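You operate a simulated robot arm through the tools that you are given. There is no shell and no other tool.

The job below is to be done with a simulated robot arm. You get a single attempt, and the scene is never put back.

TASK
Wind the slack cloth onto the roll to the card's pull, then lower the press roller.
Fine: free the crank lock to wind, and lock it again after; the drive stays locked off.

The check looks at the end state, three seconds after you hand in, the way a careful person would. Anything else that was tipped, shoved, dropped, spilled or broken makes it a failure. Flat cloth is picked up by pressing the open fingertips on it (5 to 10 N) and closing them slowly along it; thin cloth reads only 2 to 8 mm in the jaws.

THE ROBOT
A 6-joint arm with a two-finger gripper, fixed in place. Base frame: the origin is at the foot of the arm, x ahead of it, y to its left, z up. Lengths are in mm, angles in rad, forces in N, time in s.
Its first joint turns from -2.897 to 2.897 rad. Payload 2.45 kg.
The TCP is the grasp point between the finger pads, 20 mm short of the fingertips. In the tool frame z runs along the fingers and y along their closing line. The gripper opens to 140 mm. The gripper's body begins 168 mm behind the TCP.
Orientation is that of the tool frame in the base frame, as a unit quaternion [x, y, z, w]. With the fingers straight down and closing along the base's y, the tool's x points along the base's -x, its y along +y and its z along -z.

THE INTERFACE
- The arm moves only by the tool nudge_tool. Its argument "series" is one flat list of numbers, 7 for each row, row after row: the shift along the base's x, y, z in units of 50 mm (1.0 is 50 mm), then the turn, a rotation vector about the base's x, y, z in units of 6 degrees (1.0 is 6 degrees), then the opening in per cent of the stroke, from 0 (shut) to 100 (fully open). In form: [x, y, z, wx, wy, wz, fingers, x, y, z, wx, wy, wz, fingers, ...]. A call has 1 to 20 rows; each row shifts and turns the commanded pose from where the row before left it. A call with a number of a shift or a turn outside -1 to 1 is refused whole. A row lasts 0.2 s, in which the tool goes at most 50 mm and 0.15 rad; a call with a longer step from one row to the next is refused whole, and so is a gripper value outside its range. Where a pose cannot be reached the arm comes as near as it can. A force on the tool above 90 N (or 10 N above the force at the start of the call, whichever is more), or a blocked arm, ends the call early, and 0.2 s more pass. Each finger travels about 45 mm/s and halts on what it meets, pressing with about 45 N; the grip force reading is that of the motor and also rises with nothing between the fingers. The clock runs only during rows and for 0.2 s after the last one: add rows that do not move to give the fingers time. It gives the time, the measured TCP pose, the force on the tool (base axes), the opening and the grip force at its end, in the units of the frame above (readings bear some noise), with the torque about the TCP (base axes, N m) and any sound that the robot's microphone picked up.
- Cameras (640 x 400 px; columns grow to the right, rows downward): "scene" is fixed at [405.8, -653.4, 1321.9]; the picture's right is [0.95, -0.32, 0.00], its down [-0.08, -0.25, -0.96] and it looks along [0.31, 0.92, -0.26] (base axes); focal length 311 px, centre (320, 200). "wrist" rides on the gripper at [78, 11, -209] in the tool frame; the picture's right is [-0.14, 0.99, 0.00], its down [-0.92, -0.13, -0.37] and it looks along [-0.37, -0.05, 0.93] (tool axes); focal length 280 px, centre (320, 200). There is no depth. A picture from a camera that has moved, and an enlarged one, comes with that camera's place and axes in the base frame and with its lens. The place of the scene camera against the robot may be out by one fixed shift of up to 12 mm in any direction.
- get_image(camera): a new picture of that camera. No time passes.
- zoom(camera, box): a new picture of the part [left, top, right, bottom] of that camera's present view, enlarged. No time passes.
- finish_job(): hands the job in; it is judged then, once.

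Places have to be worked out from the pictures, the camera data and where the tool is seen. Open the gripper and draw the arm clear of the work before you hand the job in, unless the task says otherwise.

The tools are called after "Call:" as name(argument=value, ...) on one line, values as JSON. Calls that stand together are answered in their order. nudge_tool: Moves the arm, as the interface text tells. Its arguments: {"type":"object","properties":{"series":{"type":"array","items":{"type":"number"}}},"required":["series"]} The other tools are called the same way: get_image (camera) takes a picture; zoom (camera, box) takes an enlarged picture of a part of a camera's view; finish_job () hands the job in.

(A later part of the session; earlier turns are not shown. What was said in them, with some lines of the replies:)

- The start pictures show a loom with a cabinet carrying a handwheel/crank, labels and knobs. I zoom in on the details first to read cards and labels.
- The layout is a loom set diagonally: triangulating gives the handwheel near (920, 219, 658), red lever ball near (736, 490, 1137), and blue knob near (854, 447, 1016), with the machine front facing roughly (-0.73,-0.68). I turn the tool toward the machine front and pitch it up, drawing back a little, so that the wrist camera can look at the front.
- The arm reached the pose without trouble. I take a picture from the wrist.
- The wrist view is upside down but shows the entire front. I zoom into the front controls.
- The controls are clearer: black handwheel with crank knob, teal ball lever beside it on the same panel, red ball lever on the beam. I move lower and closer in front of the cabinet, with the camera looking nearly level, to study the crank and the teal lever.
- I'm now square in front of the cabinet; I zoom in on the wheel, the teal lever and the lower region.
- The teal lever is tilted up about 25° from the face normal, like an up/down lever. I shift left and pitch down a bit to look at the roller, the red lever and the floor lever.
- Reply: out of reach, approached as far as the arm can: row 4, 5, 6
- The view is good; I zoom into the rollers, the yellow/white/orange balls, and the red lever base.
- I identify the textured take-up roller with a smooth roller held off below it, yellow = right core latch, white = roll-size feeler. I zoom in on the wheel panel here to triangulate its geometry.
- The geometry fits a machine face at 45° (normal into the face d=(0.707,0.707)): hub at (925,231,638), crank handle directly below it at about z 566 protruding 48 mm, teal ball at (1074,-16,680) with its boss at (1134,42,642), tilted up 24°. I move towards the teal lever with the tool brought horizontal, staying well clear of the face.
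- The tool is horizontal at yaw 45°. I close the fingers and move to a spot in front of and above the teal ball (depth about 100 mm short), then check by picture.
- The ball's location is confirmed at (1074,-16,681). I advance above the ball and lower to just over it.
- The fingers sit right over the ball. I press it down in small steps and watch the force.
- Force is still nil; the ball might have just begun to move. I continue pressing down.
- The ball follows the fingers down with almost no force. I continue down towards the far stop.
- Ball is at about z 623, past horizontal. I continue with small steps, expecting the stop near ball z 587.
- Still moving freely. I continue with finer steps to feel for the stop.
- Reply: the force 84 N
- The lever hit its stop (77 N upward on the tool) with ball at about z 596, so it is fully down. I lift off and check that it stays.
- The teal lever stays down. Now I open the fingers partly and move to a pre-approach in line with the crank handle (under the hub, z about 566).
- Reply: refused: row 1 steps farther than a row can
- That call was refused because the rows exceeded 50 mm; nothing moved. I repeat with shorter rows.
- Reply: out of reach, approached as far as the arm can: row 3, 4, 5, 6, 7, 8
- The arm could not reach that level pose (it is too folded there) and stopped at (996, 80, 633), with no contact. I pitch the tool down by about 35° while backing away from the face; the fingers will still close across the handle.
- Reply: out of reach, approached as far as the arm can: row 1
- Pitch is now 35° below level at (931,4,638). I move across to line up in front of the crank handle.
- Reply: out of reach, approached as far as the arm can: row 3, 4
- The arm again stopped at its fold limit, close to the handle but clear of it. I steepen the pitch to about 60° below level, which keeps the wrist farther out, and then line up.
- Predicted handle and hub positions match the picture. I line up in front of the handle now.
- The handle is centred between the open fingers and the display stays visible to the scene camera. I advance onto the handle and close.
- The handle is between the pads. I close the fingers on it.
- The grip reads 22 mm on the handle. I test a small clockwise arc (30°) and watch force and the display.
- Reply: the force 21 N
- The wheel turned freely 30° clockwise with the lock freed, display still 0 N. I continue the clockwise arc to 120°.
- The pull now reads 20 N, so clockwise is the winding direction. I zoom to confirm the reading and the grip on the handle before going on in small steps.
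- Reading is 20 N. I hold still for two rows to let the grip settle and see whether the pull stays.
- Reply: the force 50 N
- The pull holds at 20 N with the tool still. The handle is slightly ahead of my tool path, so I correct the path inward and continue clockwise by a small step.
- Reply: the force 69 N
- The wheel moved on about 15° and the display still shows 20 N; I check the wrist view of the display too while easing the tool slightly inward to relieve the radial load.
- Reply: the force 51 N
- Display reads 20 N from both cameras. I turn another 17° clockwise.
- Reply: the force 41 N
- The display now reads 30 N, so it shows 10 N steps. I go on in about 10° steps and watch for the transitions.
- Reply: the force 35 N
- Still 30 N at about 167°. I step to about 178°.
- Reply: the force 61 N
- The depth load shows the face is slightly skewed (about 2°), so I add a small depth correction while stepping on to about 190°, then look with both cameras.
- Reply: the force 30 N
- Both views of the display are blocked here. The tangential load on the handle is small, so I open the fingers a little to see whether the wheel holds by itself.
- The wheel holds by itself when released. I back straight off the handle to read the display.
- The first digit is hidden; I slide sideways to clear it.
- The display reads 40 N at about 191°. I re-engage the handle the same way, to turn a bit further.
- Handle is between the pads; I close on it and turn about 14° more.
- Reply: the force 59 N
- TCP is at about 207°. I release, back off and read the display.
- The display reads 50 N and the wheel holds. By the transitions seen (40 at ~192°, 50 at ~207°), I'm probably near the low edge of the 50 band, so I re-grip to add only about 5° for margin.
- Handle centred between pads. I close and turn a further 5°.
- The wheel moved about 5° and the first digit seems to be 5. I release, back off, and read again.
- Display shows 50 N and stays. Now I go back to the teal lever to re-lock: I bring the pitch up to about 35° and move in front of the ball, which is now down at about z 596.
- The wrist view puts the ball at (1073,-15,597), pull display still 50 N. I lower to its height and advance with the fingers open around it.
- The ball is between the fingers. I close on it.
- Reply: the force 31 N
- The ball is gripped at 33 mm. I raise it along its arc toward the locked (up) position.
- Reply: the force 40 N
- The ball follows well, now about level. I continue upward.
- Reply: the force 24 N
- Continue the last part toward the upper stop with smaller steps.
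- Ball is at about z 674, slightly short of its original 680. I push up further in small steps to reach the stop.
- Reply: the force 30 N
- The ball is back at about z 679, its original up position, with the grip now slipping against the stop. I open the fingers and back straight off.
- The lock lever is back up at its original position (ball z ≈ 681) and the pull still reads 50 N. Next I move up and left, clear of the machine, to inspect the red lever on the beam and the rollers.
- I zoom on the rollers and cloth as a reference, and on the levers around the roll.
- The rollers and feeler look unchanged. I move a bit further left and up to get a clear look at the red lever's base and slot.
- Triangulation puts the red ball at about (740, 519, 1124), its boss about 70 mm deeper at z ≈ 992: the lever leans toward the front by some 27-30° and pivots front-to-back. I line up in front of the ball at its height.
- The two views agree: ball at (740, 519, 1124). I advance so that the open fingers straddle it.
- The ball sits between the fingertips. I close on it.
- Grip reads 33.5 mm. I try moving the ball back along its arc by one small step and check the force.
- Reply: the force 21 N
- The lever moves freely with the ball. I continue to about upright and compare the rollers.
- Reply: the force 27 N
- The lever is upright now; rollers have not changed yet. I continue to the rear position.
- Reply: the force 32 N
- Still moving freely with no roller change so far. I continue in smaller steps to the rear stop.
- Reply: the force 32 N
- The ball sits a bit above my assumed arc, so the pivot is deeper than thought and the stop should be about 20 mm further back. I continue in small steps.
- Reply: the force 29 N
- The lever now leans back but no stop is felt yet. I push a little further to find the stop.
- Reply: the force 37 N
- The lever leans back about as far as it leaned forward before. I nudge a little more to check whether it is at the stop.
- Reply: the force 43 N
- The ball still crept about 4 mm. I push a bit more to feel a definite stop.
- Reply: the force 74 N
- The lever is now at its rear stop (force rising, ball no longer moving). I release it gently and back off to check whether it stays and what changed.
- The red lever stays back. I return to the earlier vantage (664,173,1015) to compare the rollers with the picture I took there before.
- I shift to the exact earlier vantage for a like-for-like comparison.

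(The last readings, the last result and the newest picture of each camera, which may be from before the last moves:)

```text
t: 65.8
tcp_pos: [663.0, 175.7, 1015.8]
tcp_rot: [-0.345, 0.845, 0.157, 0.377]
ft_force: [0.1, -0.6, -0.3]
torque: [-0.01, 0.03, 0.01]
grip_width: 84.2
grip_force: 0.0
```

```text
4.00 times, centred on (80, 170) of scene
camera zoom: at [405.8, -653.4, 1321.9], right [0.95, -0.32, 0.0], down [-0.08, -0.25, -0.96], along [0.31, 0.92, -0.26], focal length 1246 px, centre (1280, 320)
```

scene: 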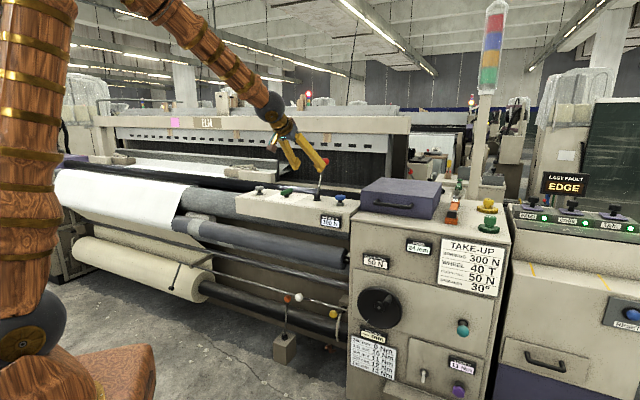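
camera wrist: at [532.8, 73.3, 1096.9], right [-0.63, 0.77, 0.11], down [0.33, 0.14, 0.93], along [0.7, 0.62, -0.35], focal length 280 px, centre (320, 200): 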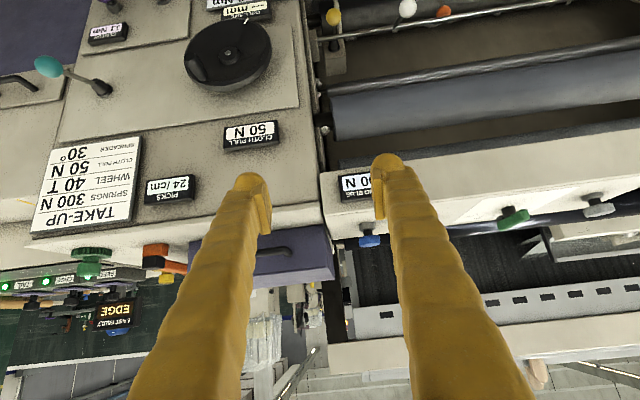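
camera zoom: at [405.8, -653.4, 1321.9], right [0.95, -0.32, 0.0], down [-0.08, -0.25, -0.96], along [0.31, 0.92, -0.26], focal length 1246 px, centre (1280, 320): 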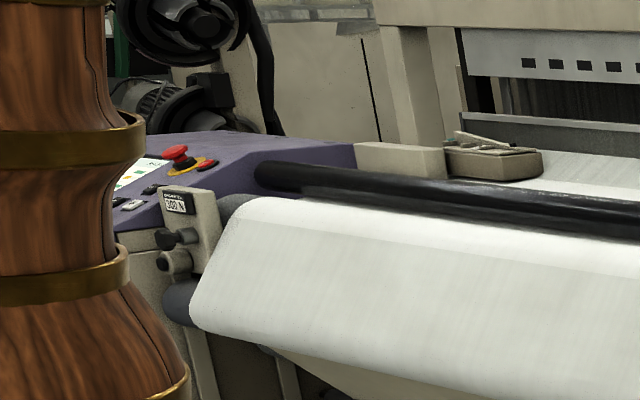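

Nothing else moved visibly, and the pull reads 50 N. To be sure about which lever serves the press roller, I zoom in on the other levers and the left end bracket.

Call:
zoom(camera="scene", box=[260, 280, 350, 370])

Call:
zoom(camera="scene", box=[30, 150, 90, 200])

Call:
zoom(camera="scene", box=[170, 210, 240, 260])

Call:
zoom(camera="scene", box=[430, 180, 520, 240])

Call:
zoom(camera="scene", box=[400, 310, 500, 400])

Call:
zoom(camera="wrist", box=[310, 0, 390, 60])

```text
4.44 times, centred on (305, 325) of scene
camera zoom: at [405.8, -653.4, 1321.9], right [0.95, -0.32, 0.0], down [-0.08, -0.25, -0.96], along [0.31, 0.92, -0.26], focal length 1384 px, centre (387, -356)
```

zoom: 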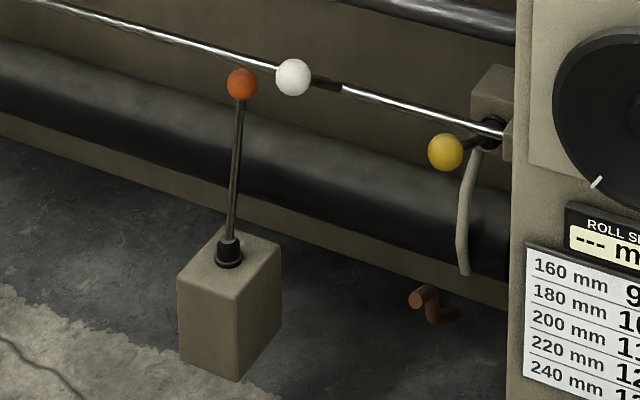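

```text
8.00 times, centred on (60, 175) of scene
camera zoom: at [405.8, -653.4, 1321.9], right [0.95, -0.32, 0.0], down [-0.08, -0.25, -0.96], along [0.31, 0.92, -0.26], focal length 2492 px, centre (2400, 400)
```

zoom: 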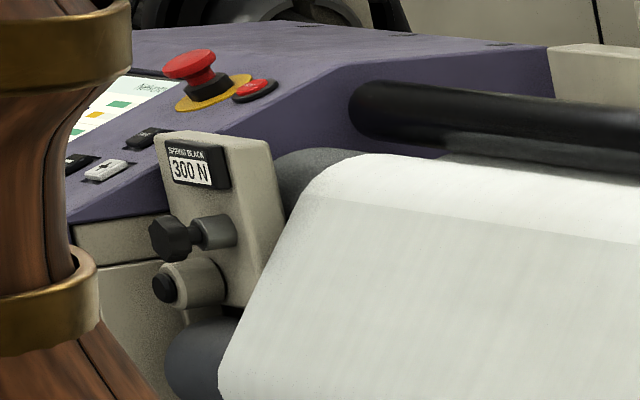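

```text
8.00 times, centred on (205, 235) of scene
camera zoom: at [405.8, -653.4, 1321.9], right [0.95, -0.32, 0.0], down [-0.08, -0.25, -0.96], along [0.31, 0.92, -0.26], focal length 2492 px, centre (1240, -80)
```

zoom: 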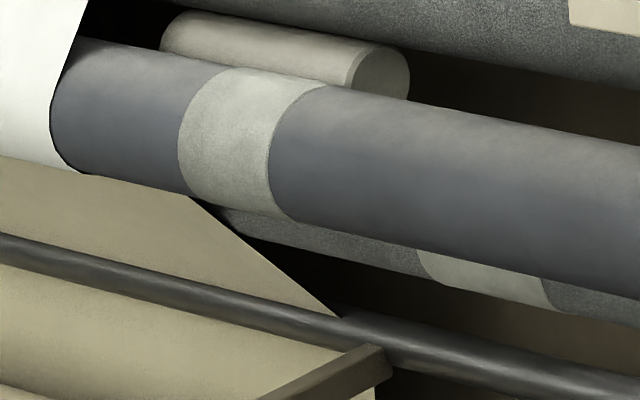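

```text
6.67 times, centred on (475, 210) of scene
camera zoom: at [405.8, -653.4, 1321.9], right [0.95, -0.32, 0.0], down [-0.08, -0.25, -0.96], along [0.31, 0.92, -0.26], focal length 2076 px, centre (-713, 133)
```

zoom: 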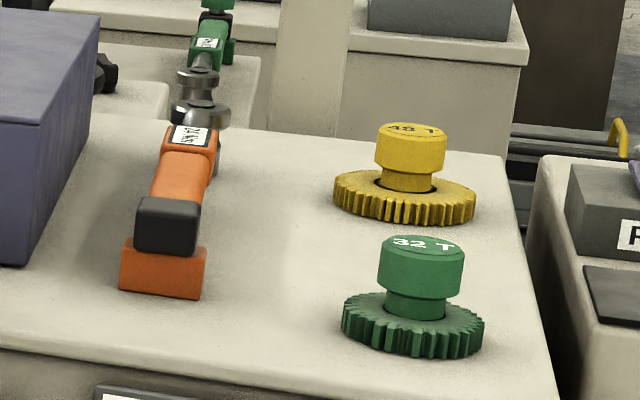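

```text
4.44 times, centred on (450, 355) of scene
camera zoom: at [405.8, -653.4, 1321.9], right [0.95, -0.32, 0.0], down [-0.08, -0.25, -0.96], along [0.31, 0.92, -0.26], focal length 1384 px, centre (-258, -489)
```

zoom: 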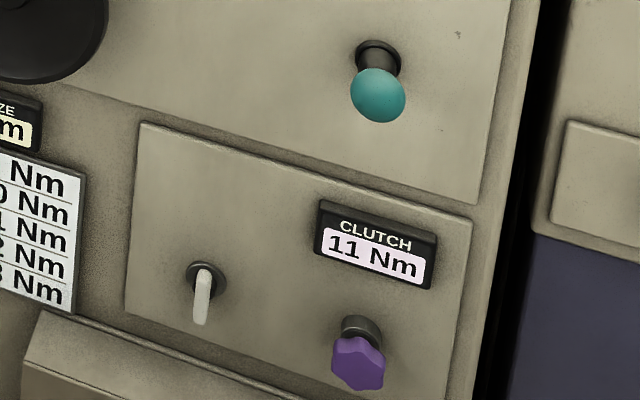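

```text
6.67 times, centred on (350, 30) of wrist
camera zoom: at [507.6, 36.6, 1098.7], right [-0.63, 0.77, 0.11], down [0.33, 0.14, 0.93], along [0.7, 0.62, -0.35], focal length 1869 px, centre (120, 1333)
```

zoom: 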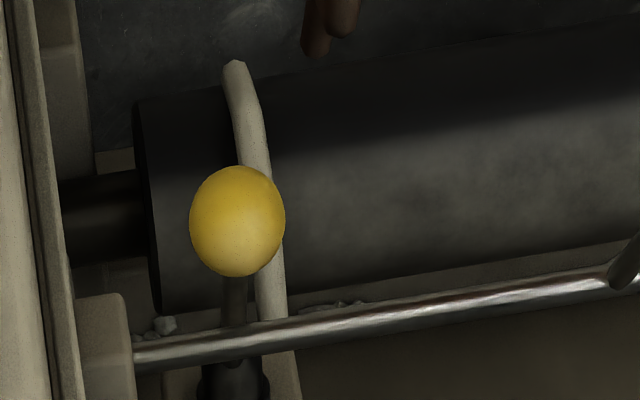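

I compare the cloth and rollers against the very first picture with the same zoom.

Call:
zoom(camera="scene", box=[40, 150, 240, 275])

Call:
zoom(camera="scene", box=[0, 170, 240, 320])

Call:
zoom(camera="scene", box=[240, 260, 400, 360])

```text
3.20 times, centred on (140, 212) of scene
camera zoom: at [405.8, -653.4, 1321.9], right [0.95, -0.32, 0.0], down [-0.08, -0.25, -0.96], along [0.31, 0.92, -0.26], focal length 997 px, centre (896, 160)
```

zoom: 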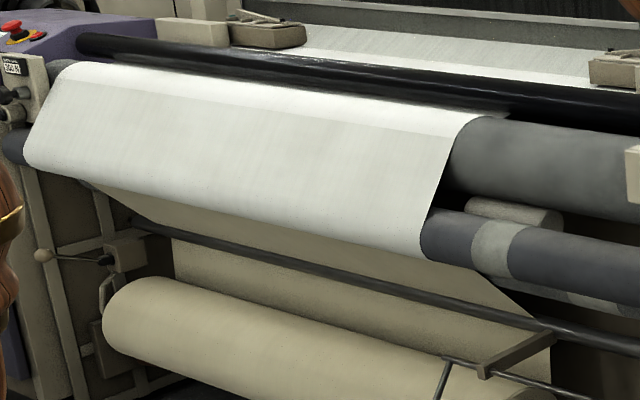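

```text
2.67 times, centred on (120, 245) of scene
camera zoom: at [405.8, -653.4, 1321.9], right [0.95, -0.32, 0.0], down [-0.08, -0.25, -0.96], along [0.31, 0.92, -0.26], focal length 830 px, centre (853, 80)
```

zoom: 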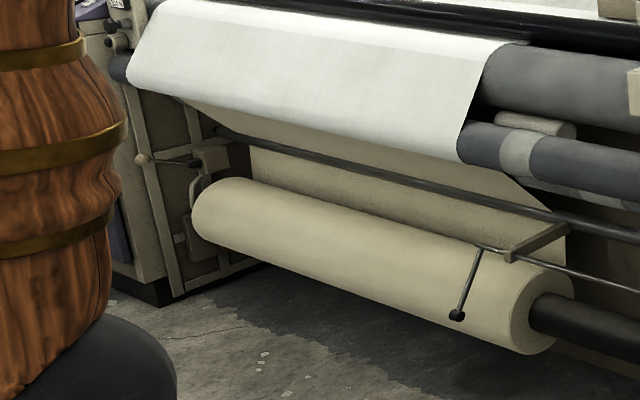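

```text
4.00 times, centred on (320, 310) of scene
camera zoom: at [405.8, -653.4, 1321.9], right [0.95, -0.32, 0.0], down [-0.08, -0.25, -0.96], along [0.31, 0.92, -0.26], focal length 1246 px, centre (320, -240)
```

zoom: 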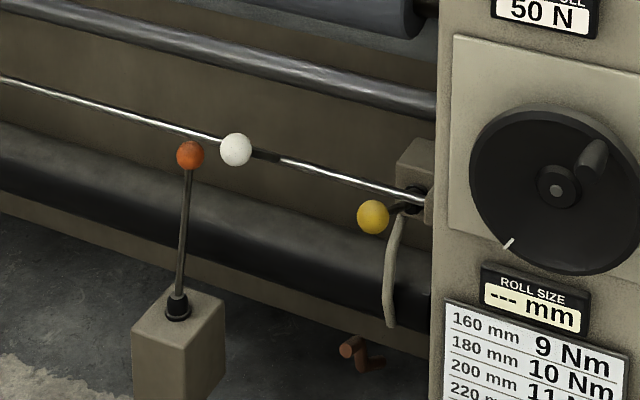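

The cloth is now drawn taut with a crease at the top roller, so the slack did come out. To judge the press roller, I want a closer look at the rollers at the cloth's edge, so I swing the arm left at a safe distance.

Call:
nudge_tool(series=[-0.6, 0.65, 0, 0, 0, 0, 60, -0.6, 0.65, 0, 0, 0, 0, 60, -0.6, 0.65, 0, 0, 0, 0, 60, -0.6, 0.65, 0, 0, 0, 0, 60, -0.6, 0.65, 0, 0, 0, 0, 60, -0.6, 0.65, 0, 0, 0, 0, 60, -0.6, 0.65, 0, 0, 0, 0, 60, -0.6, 0.65, 0, 0, 0, 0, 60, -0.6, 0.65, 0, 0, 0, 0, 60, -0.6, 0.65, 0, 0, 0, 0, 60, -0.6, 0.65, 0, 0, 0, 0, 60, -0.6, 0.65, 0, 0, 0, 0, 60])

Call:
get_image(camera="wrist")

```text
t: 68.4
tcp_pos: [408.7, 465.8, 1000.1]
tcp_rot: [-0.396, 0.837, 0.17, 0.337]
ft_force: [0.8, -0.6, -0.4]
torque: [-0.02, -0.01, -0.01]
grip_width: 84.1
grip_force: 0.1
out of reach, approached as far as the arm can: row 6, 7, 8, 9, 10, 11, 12
```

```text
taken
camera wrist: at [274.9, 314.3, 1096.7], right [-0.71, 0.7, 0.11], down [0.36, 0.22, 0.9], along [0.61, 0.68, -0.41], focal length 280 px, centre (320, 200)
```

wrist: 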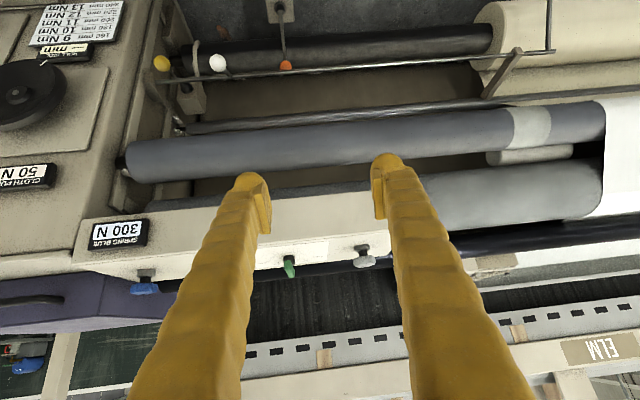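

Call:
zoom(camera="wrist", box=[440, 80, 640, 205])

Call:
zoom(camera="wrist", box=[140, 0, 340, 125])

Call:
zoom(camera="wrist", box=[440, 0, 640, 125])

```text
3.20 times, centred on (540, 142) of wrist
camera zoom: at [274.9, 314.3, 1096.7], right [-0.71, 0.7, 0.11], down [0.36, 0.22, 0.9], along [0.61, 0.68, -0.41], focal length 897 px, centre (-384, 384)
```

zoom: 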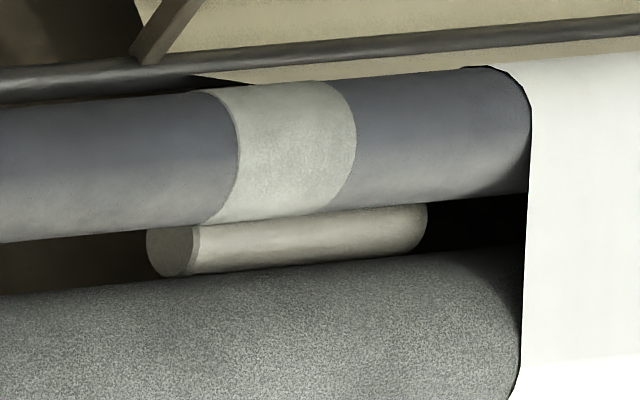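

```text
3.20 times, centred on (240, 62) of wrist
camera zoom: at [274.9, 314.3, 1096.7], right [-0.71, 0.7, 0.11], down [0.36, 0.22, 0.9], along [0.61, 0.68, -0.41], focal length 897 px, centre (576, 640)
```

zoom: 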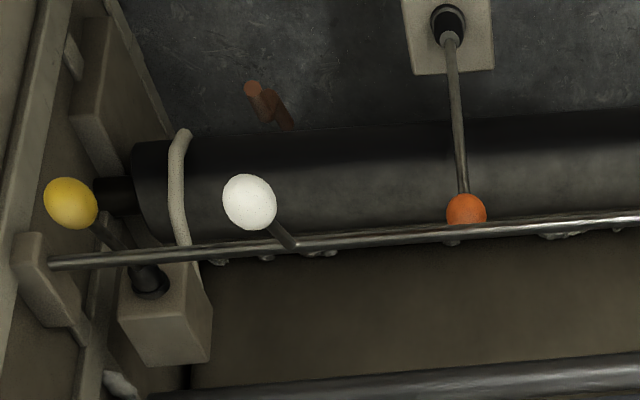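

```text
3.20 times, centred on (540, 62) of wrist
camera zoom: at [274.9, 314.3, 1096.7], right [-0.71, 0.7, 0.11], down [0.36, 0.22, 0.9], along [0.61, 0.68, -0.41], focal length 897 px, centre (-384, 640)
```

zoom: 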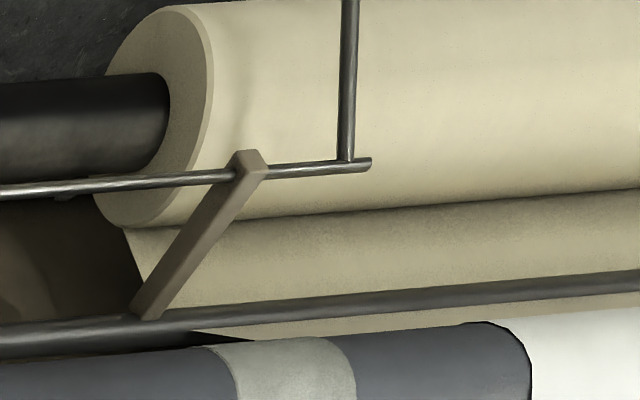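

The rollers and levers look undisturbed; the red lever on the beam (beside the press-spring knobs, over the rollers) is the press-roller lever and now rests at its other stop. I open the gripper fully and draw the arm up and clear, towards its starting area.

Call:
nudge_tool(series=[0.1, -0.2, 0.7, 0, 0, 0, 100, 0.1, -0.4, 0.7, 0, 0, 0, 100, 0.2, -0.6, 0.6, 0, 0, 0, 100, 0.2, -0.7, 0.5, 0, 0, 0, 100, 0.2, -0.7, 0.5, 0, 0, 0, 100, 0.2, -0.7, 0.5, 0, 0, 0, 100, 0.2, -0.7, 0.5, 0, 0, 0, 100, 0.2, -0.7, 0.5, 0, 0, 0, 100, 0.2, -0.7, 0.3, 0, 0, 0, 100])

Call:
get_image(camera="scene")

Call:
get_image(camera="wrist")

```text
t: 70.4
tcp_pos: [470.2, 216.4, 1219.2]
tcp_rot: [-0.392, 0.838, 0.165, 0.341]
ft_force: [0.1, -0.3, 0.0]
torque: [-0.01, 0.0, -0.01]
grip_width: 139.9
grip_force: 0.1
out of reach, approached as far as the arm can: row 2
```

```text
taken
```

scene: 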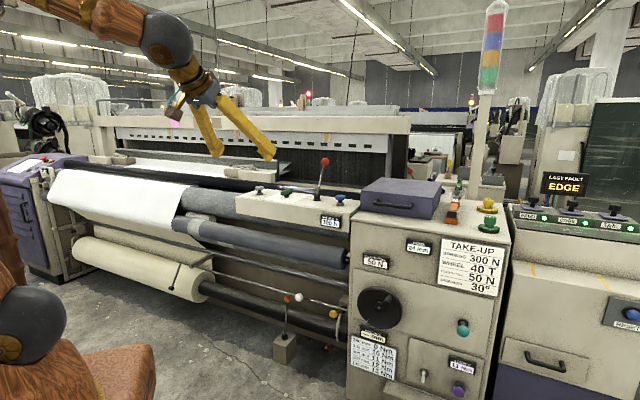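

```text
taken
camera wrist: at [335.0, 66.9, 1315.6], right [-0.7, 0.7, 0.11], down [0.36, 0.22, 0.91], along [0.62, 0.67, -0.41], focal length 280 px, centre (320, 200)
```

wrist: 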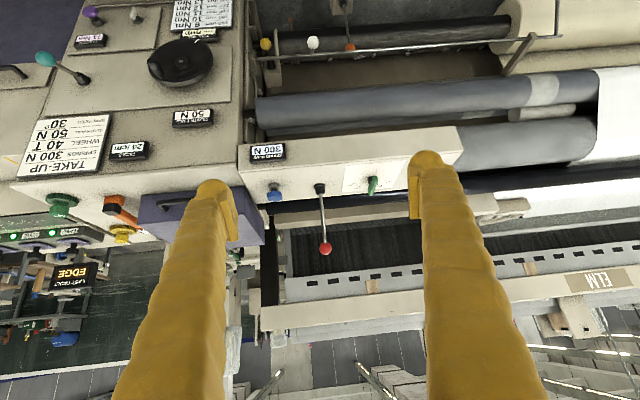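

The arm is clear and open. I make a last check of the lock lever and the pull display against the initial views.

Call:
zoom(camera="scene", box=[340, 300, 500, 400])

Call:
zoom(camera="scene", box=[340, 220, 510, 326])

Call:
zoom(camera="scene", box=[230, 150, 390, 250])

Call:
zoom(camera="scene", box=[0, 120, 120, 195])

```text
4.00 times, centred on (420, 350) of scene
camera zoom: at [405.8, -653.4, 1321.9], right [0.95, -0.32, 0.0], down [-0.08, -0.25, -0.96], along [0.31, 0.92, -0.26], focal length 1246 px, centre (-80, -400)
```

zoom: 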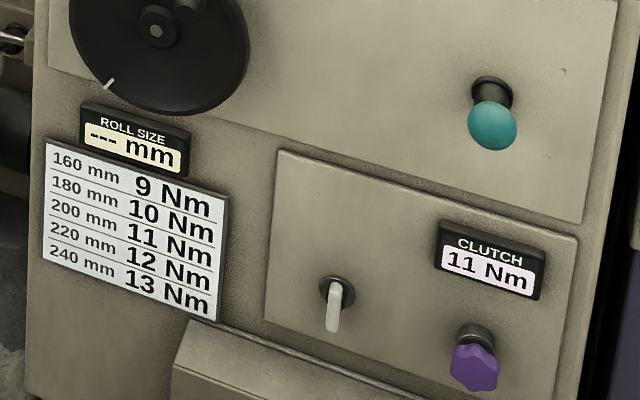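

```text
3.76 times, centred on (425, 273) of scene
camera zoom: at [405.8, -653.4, 1321.9], right [0.95, -0.32, 0.0], down [-0.08, -0.25, -0.96], along [0.31, 0.92, -0.26], focal length 1172 px, centre (-75, -75)
```

zoom: 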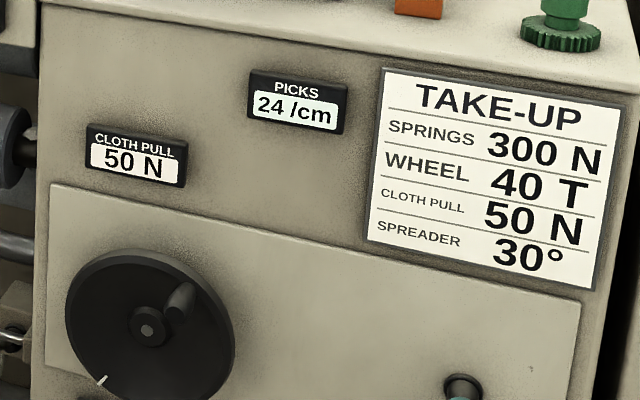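

```text
4.00 times, centred on (310, 200) of scene
camera zoom: at [405.8, -653.4, 1321.9], right [0.95, -0.32, 0.0], down [-0.08, -0.25, -0.96], along [0.31, 0.92, -0.26], focal length 1246 px, centre (360, 200)
```

zoom: 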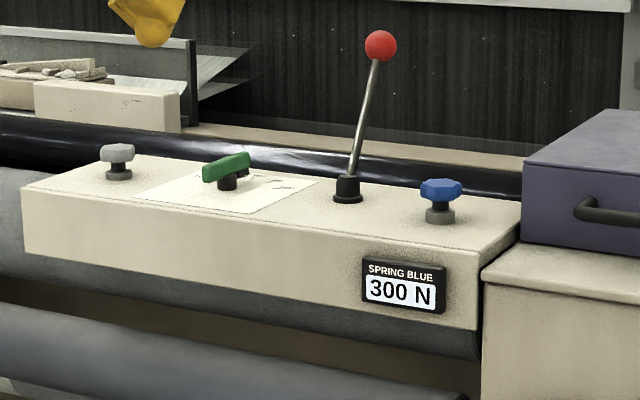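

```text
5.33 times, centred on (60, 158) of scene
camera zoom: at [405.8, -653.4, 1321.9], right [0.95, -0.32, 0.0], down [-0.08, -0.25, -0.96], along [0.31, 0.92, -0.26], focal length 1661 px, centre (1707, 427)
```

zoom: 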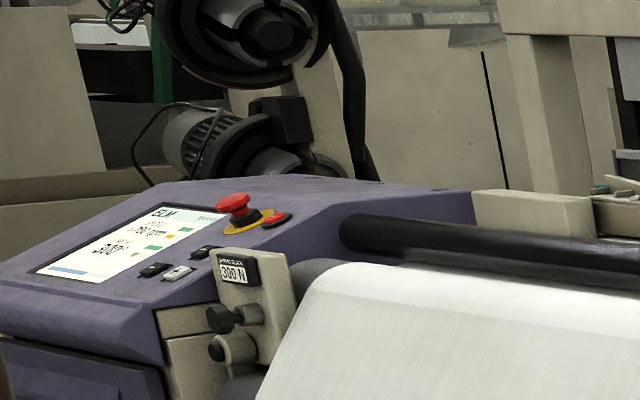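

The lock lever looks the same as at the start. The pull reads 50 N, matching the card. The red lever rests at its rear stop, and the drive's stop button is untouched. I saw no roller move when the red lever went over, so calling it the press-roller lever rests on where it sits. With the gripper open and the arm clear, I hand in.

Call:
finish_job()

```text
The job is handed in.
```

I wound the cloth to 50 N and handed the job in, but I could not confirm that the press roller actually came down.

- **Winding:** I swung the teal lever beside the crank down to free it, then turned the wheel clockwise about 210°. The cloth pull went from 0 to 50 N, the card's figure. The display only shows 10 N steps. It still read 50 N after I released the wheel and again at the final check.
- **Crank lock:** the teal lever is back up at its starting position. I did not test the crank afterwards to confirm the lock holds.
- **Press roller:** I moved the red lever on the beam from leaning forward to its rear stop, and it stayed there. None of the levers is labelled. I chose this one because it stands above the rollers, next to the spring knobs. No roller visibly moved, so if that was the wrong lever, this part is not done.
- **Drive:** I did not touch the drive's stop button or any other control, and nothing else looks disturbed in the final pictures.

The gripper is open and the arm is clear of the machine.
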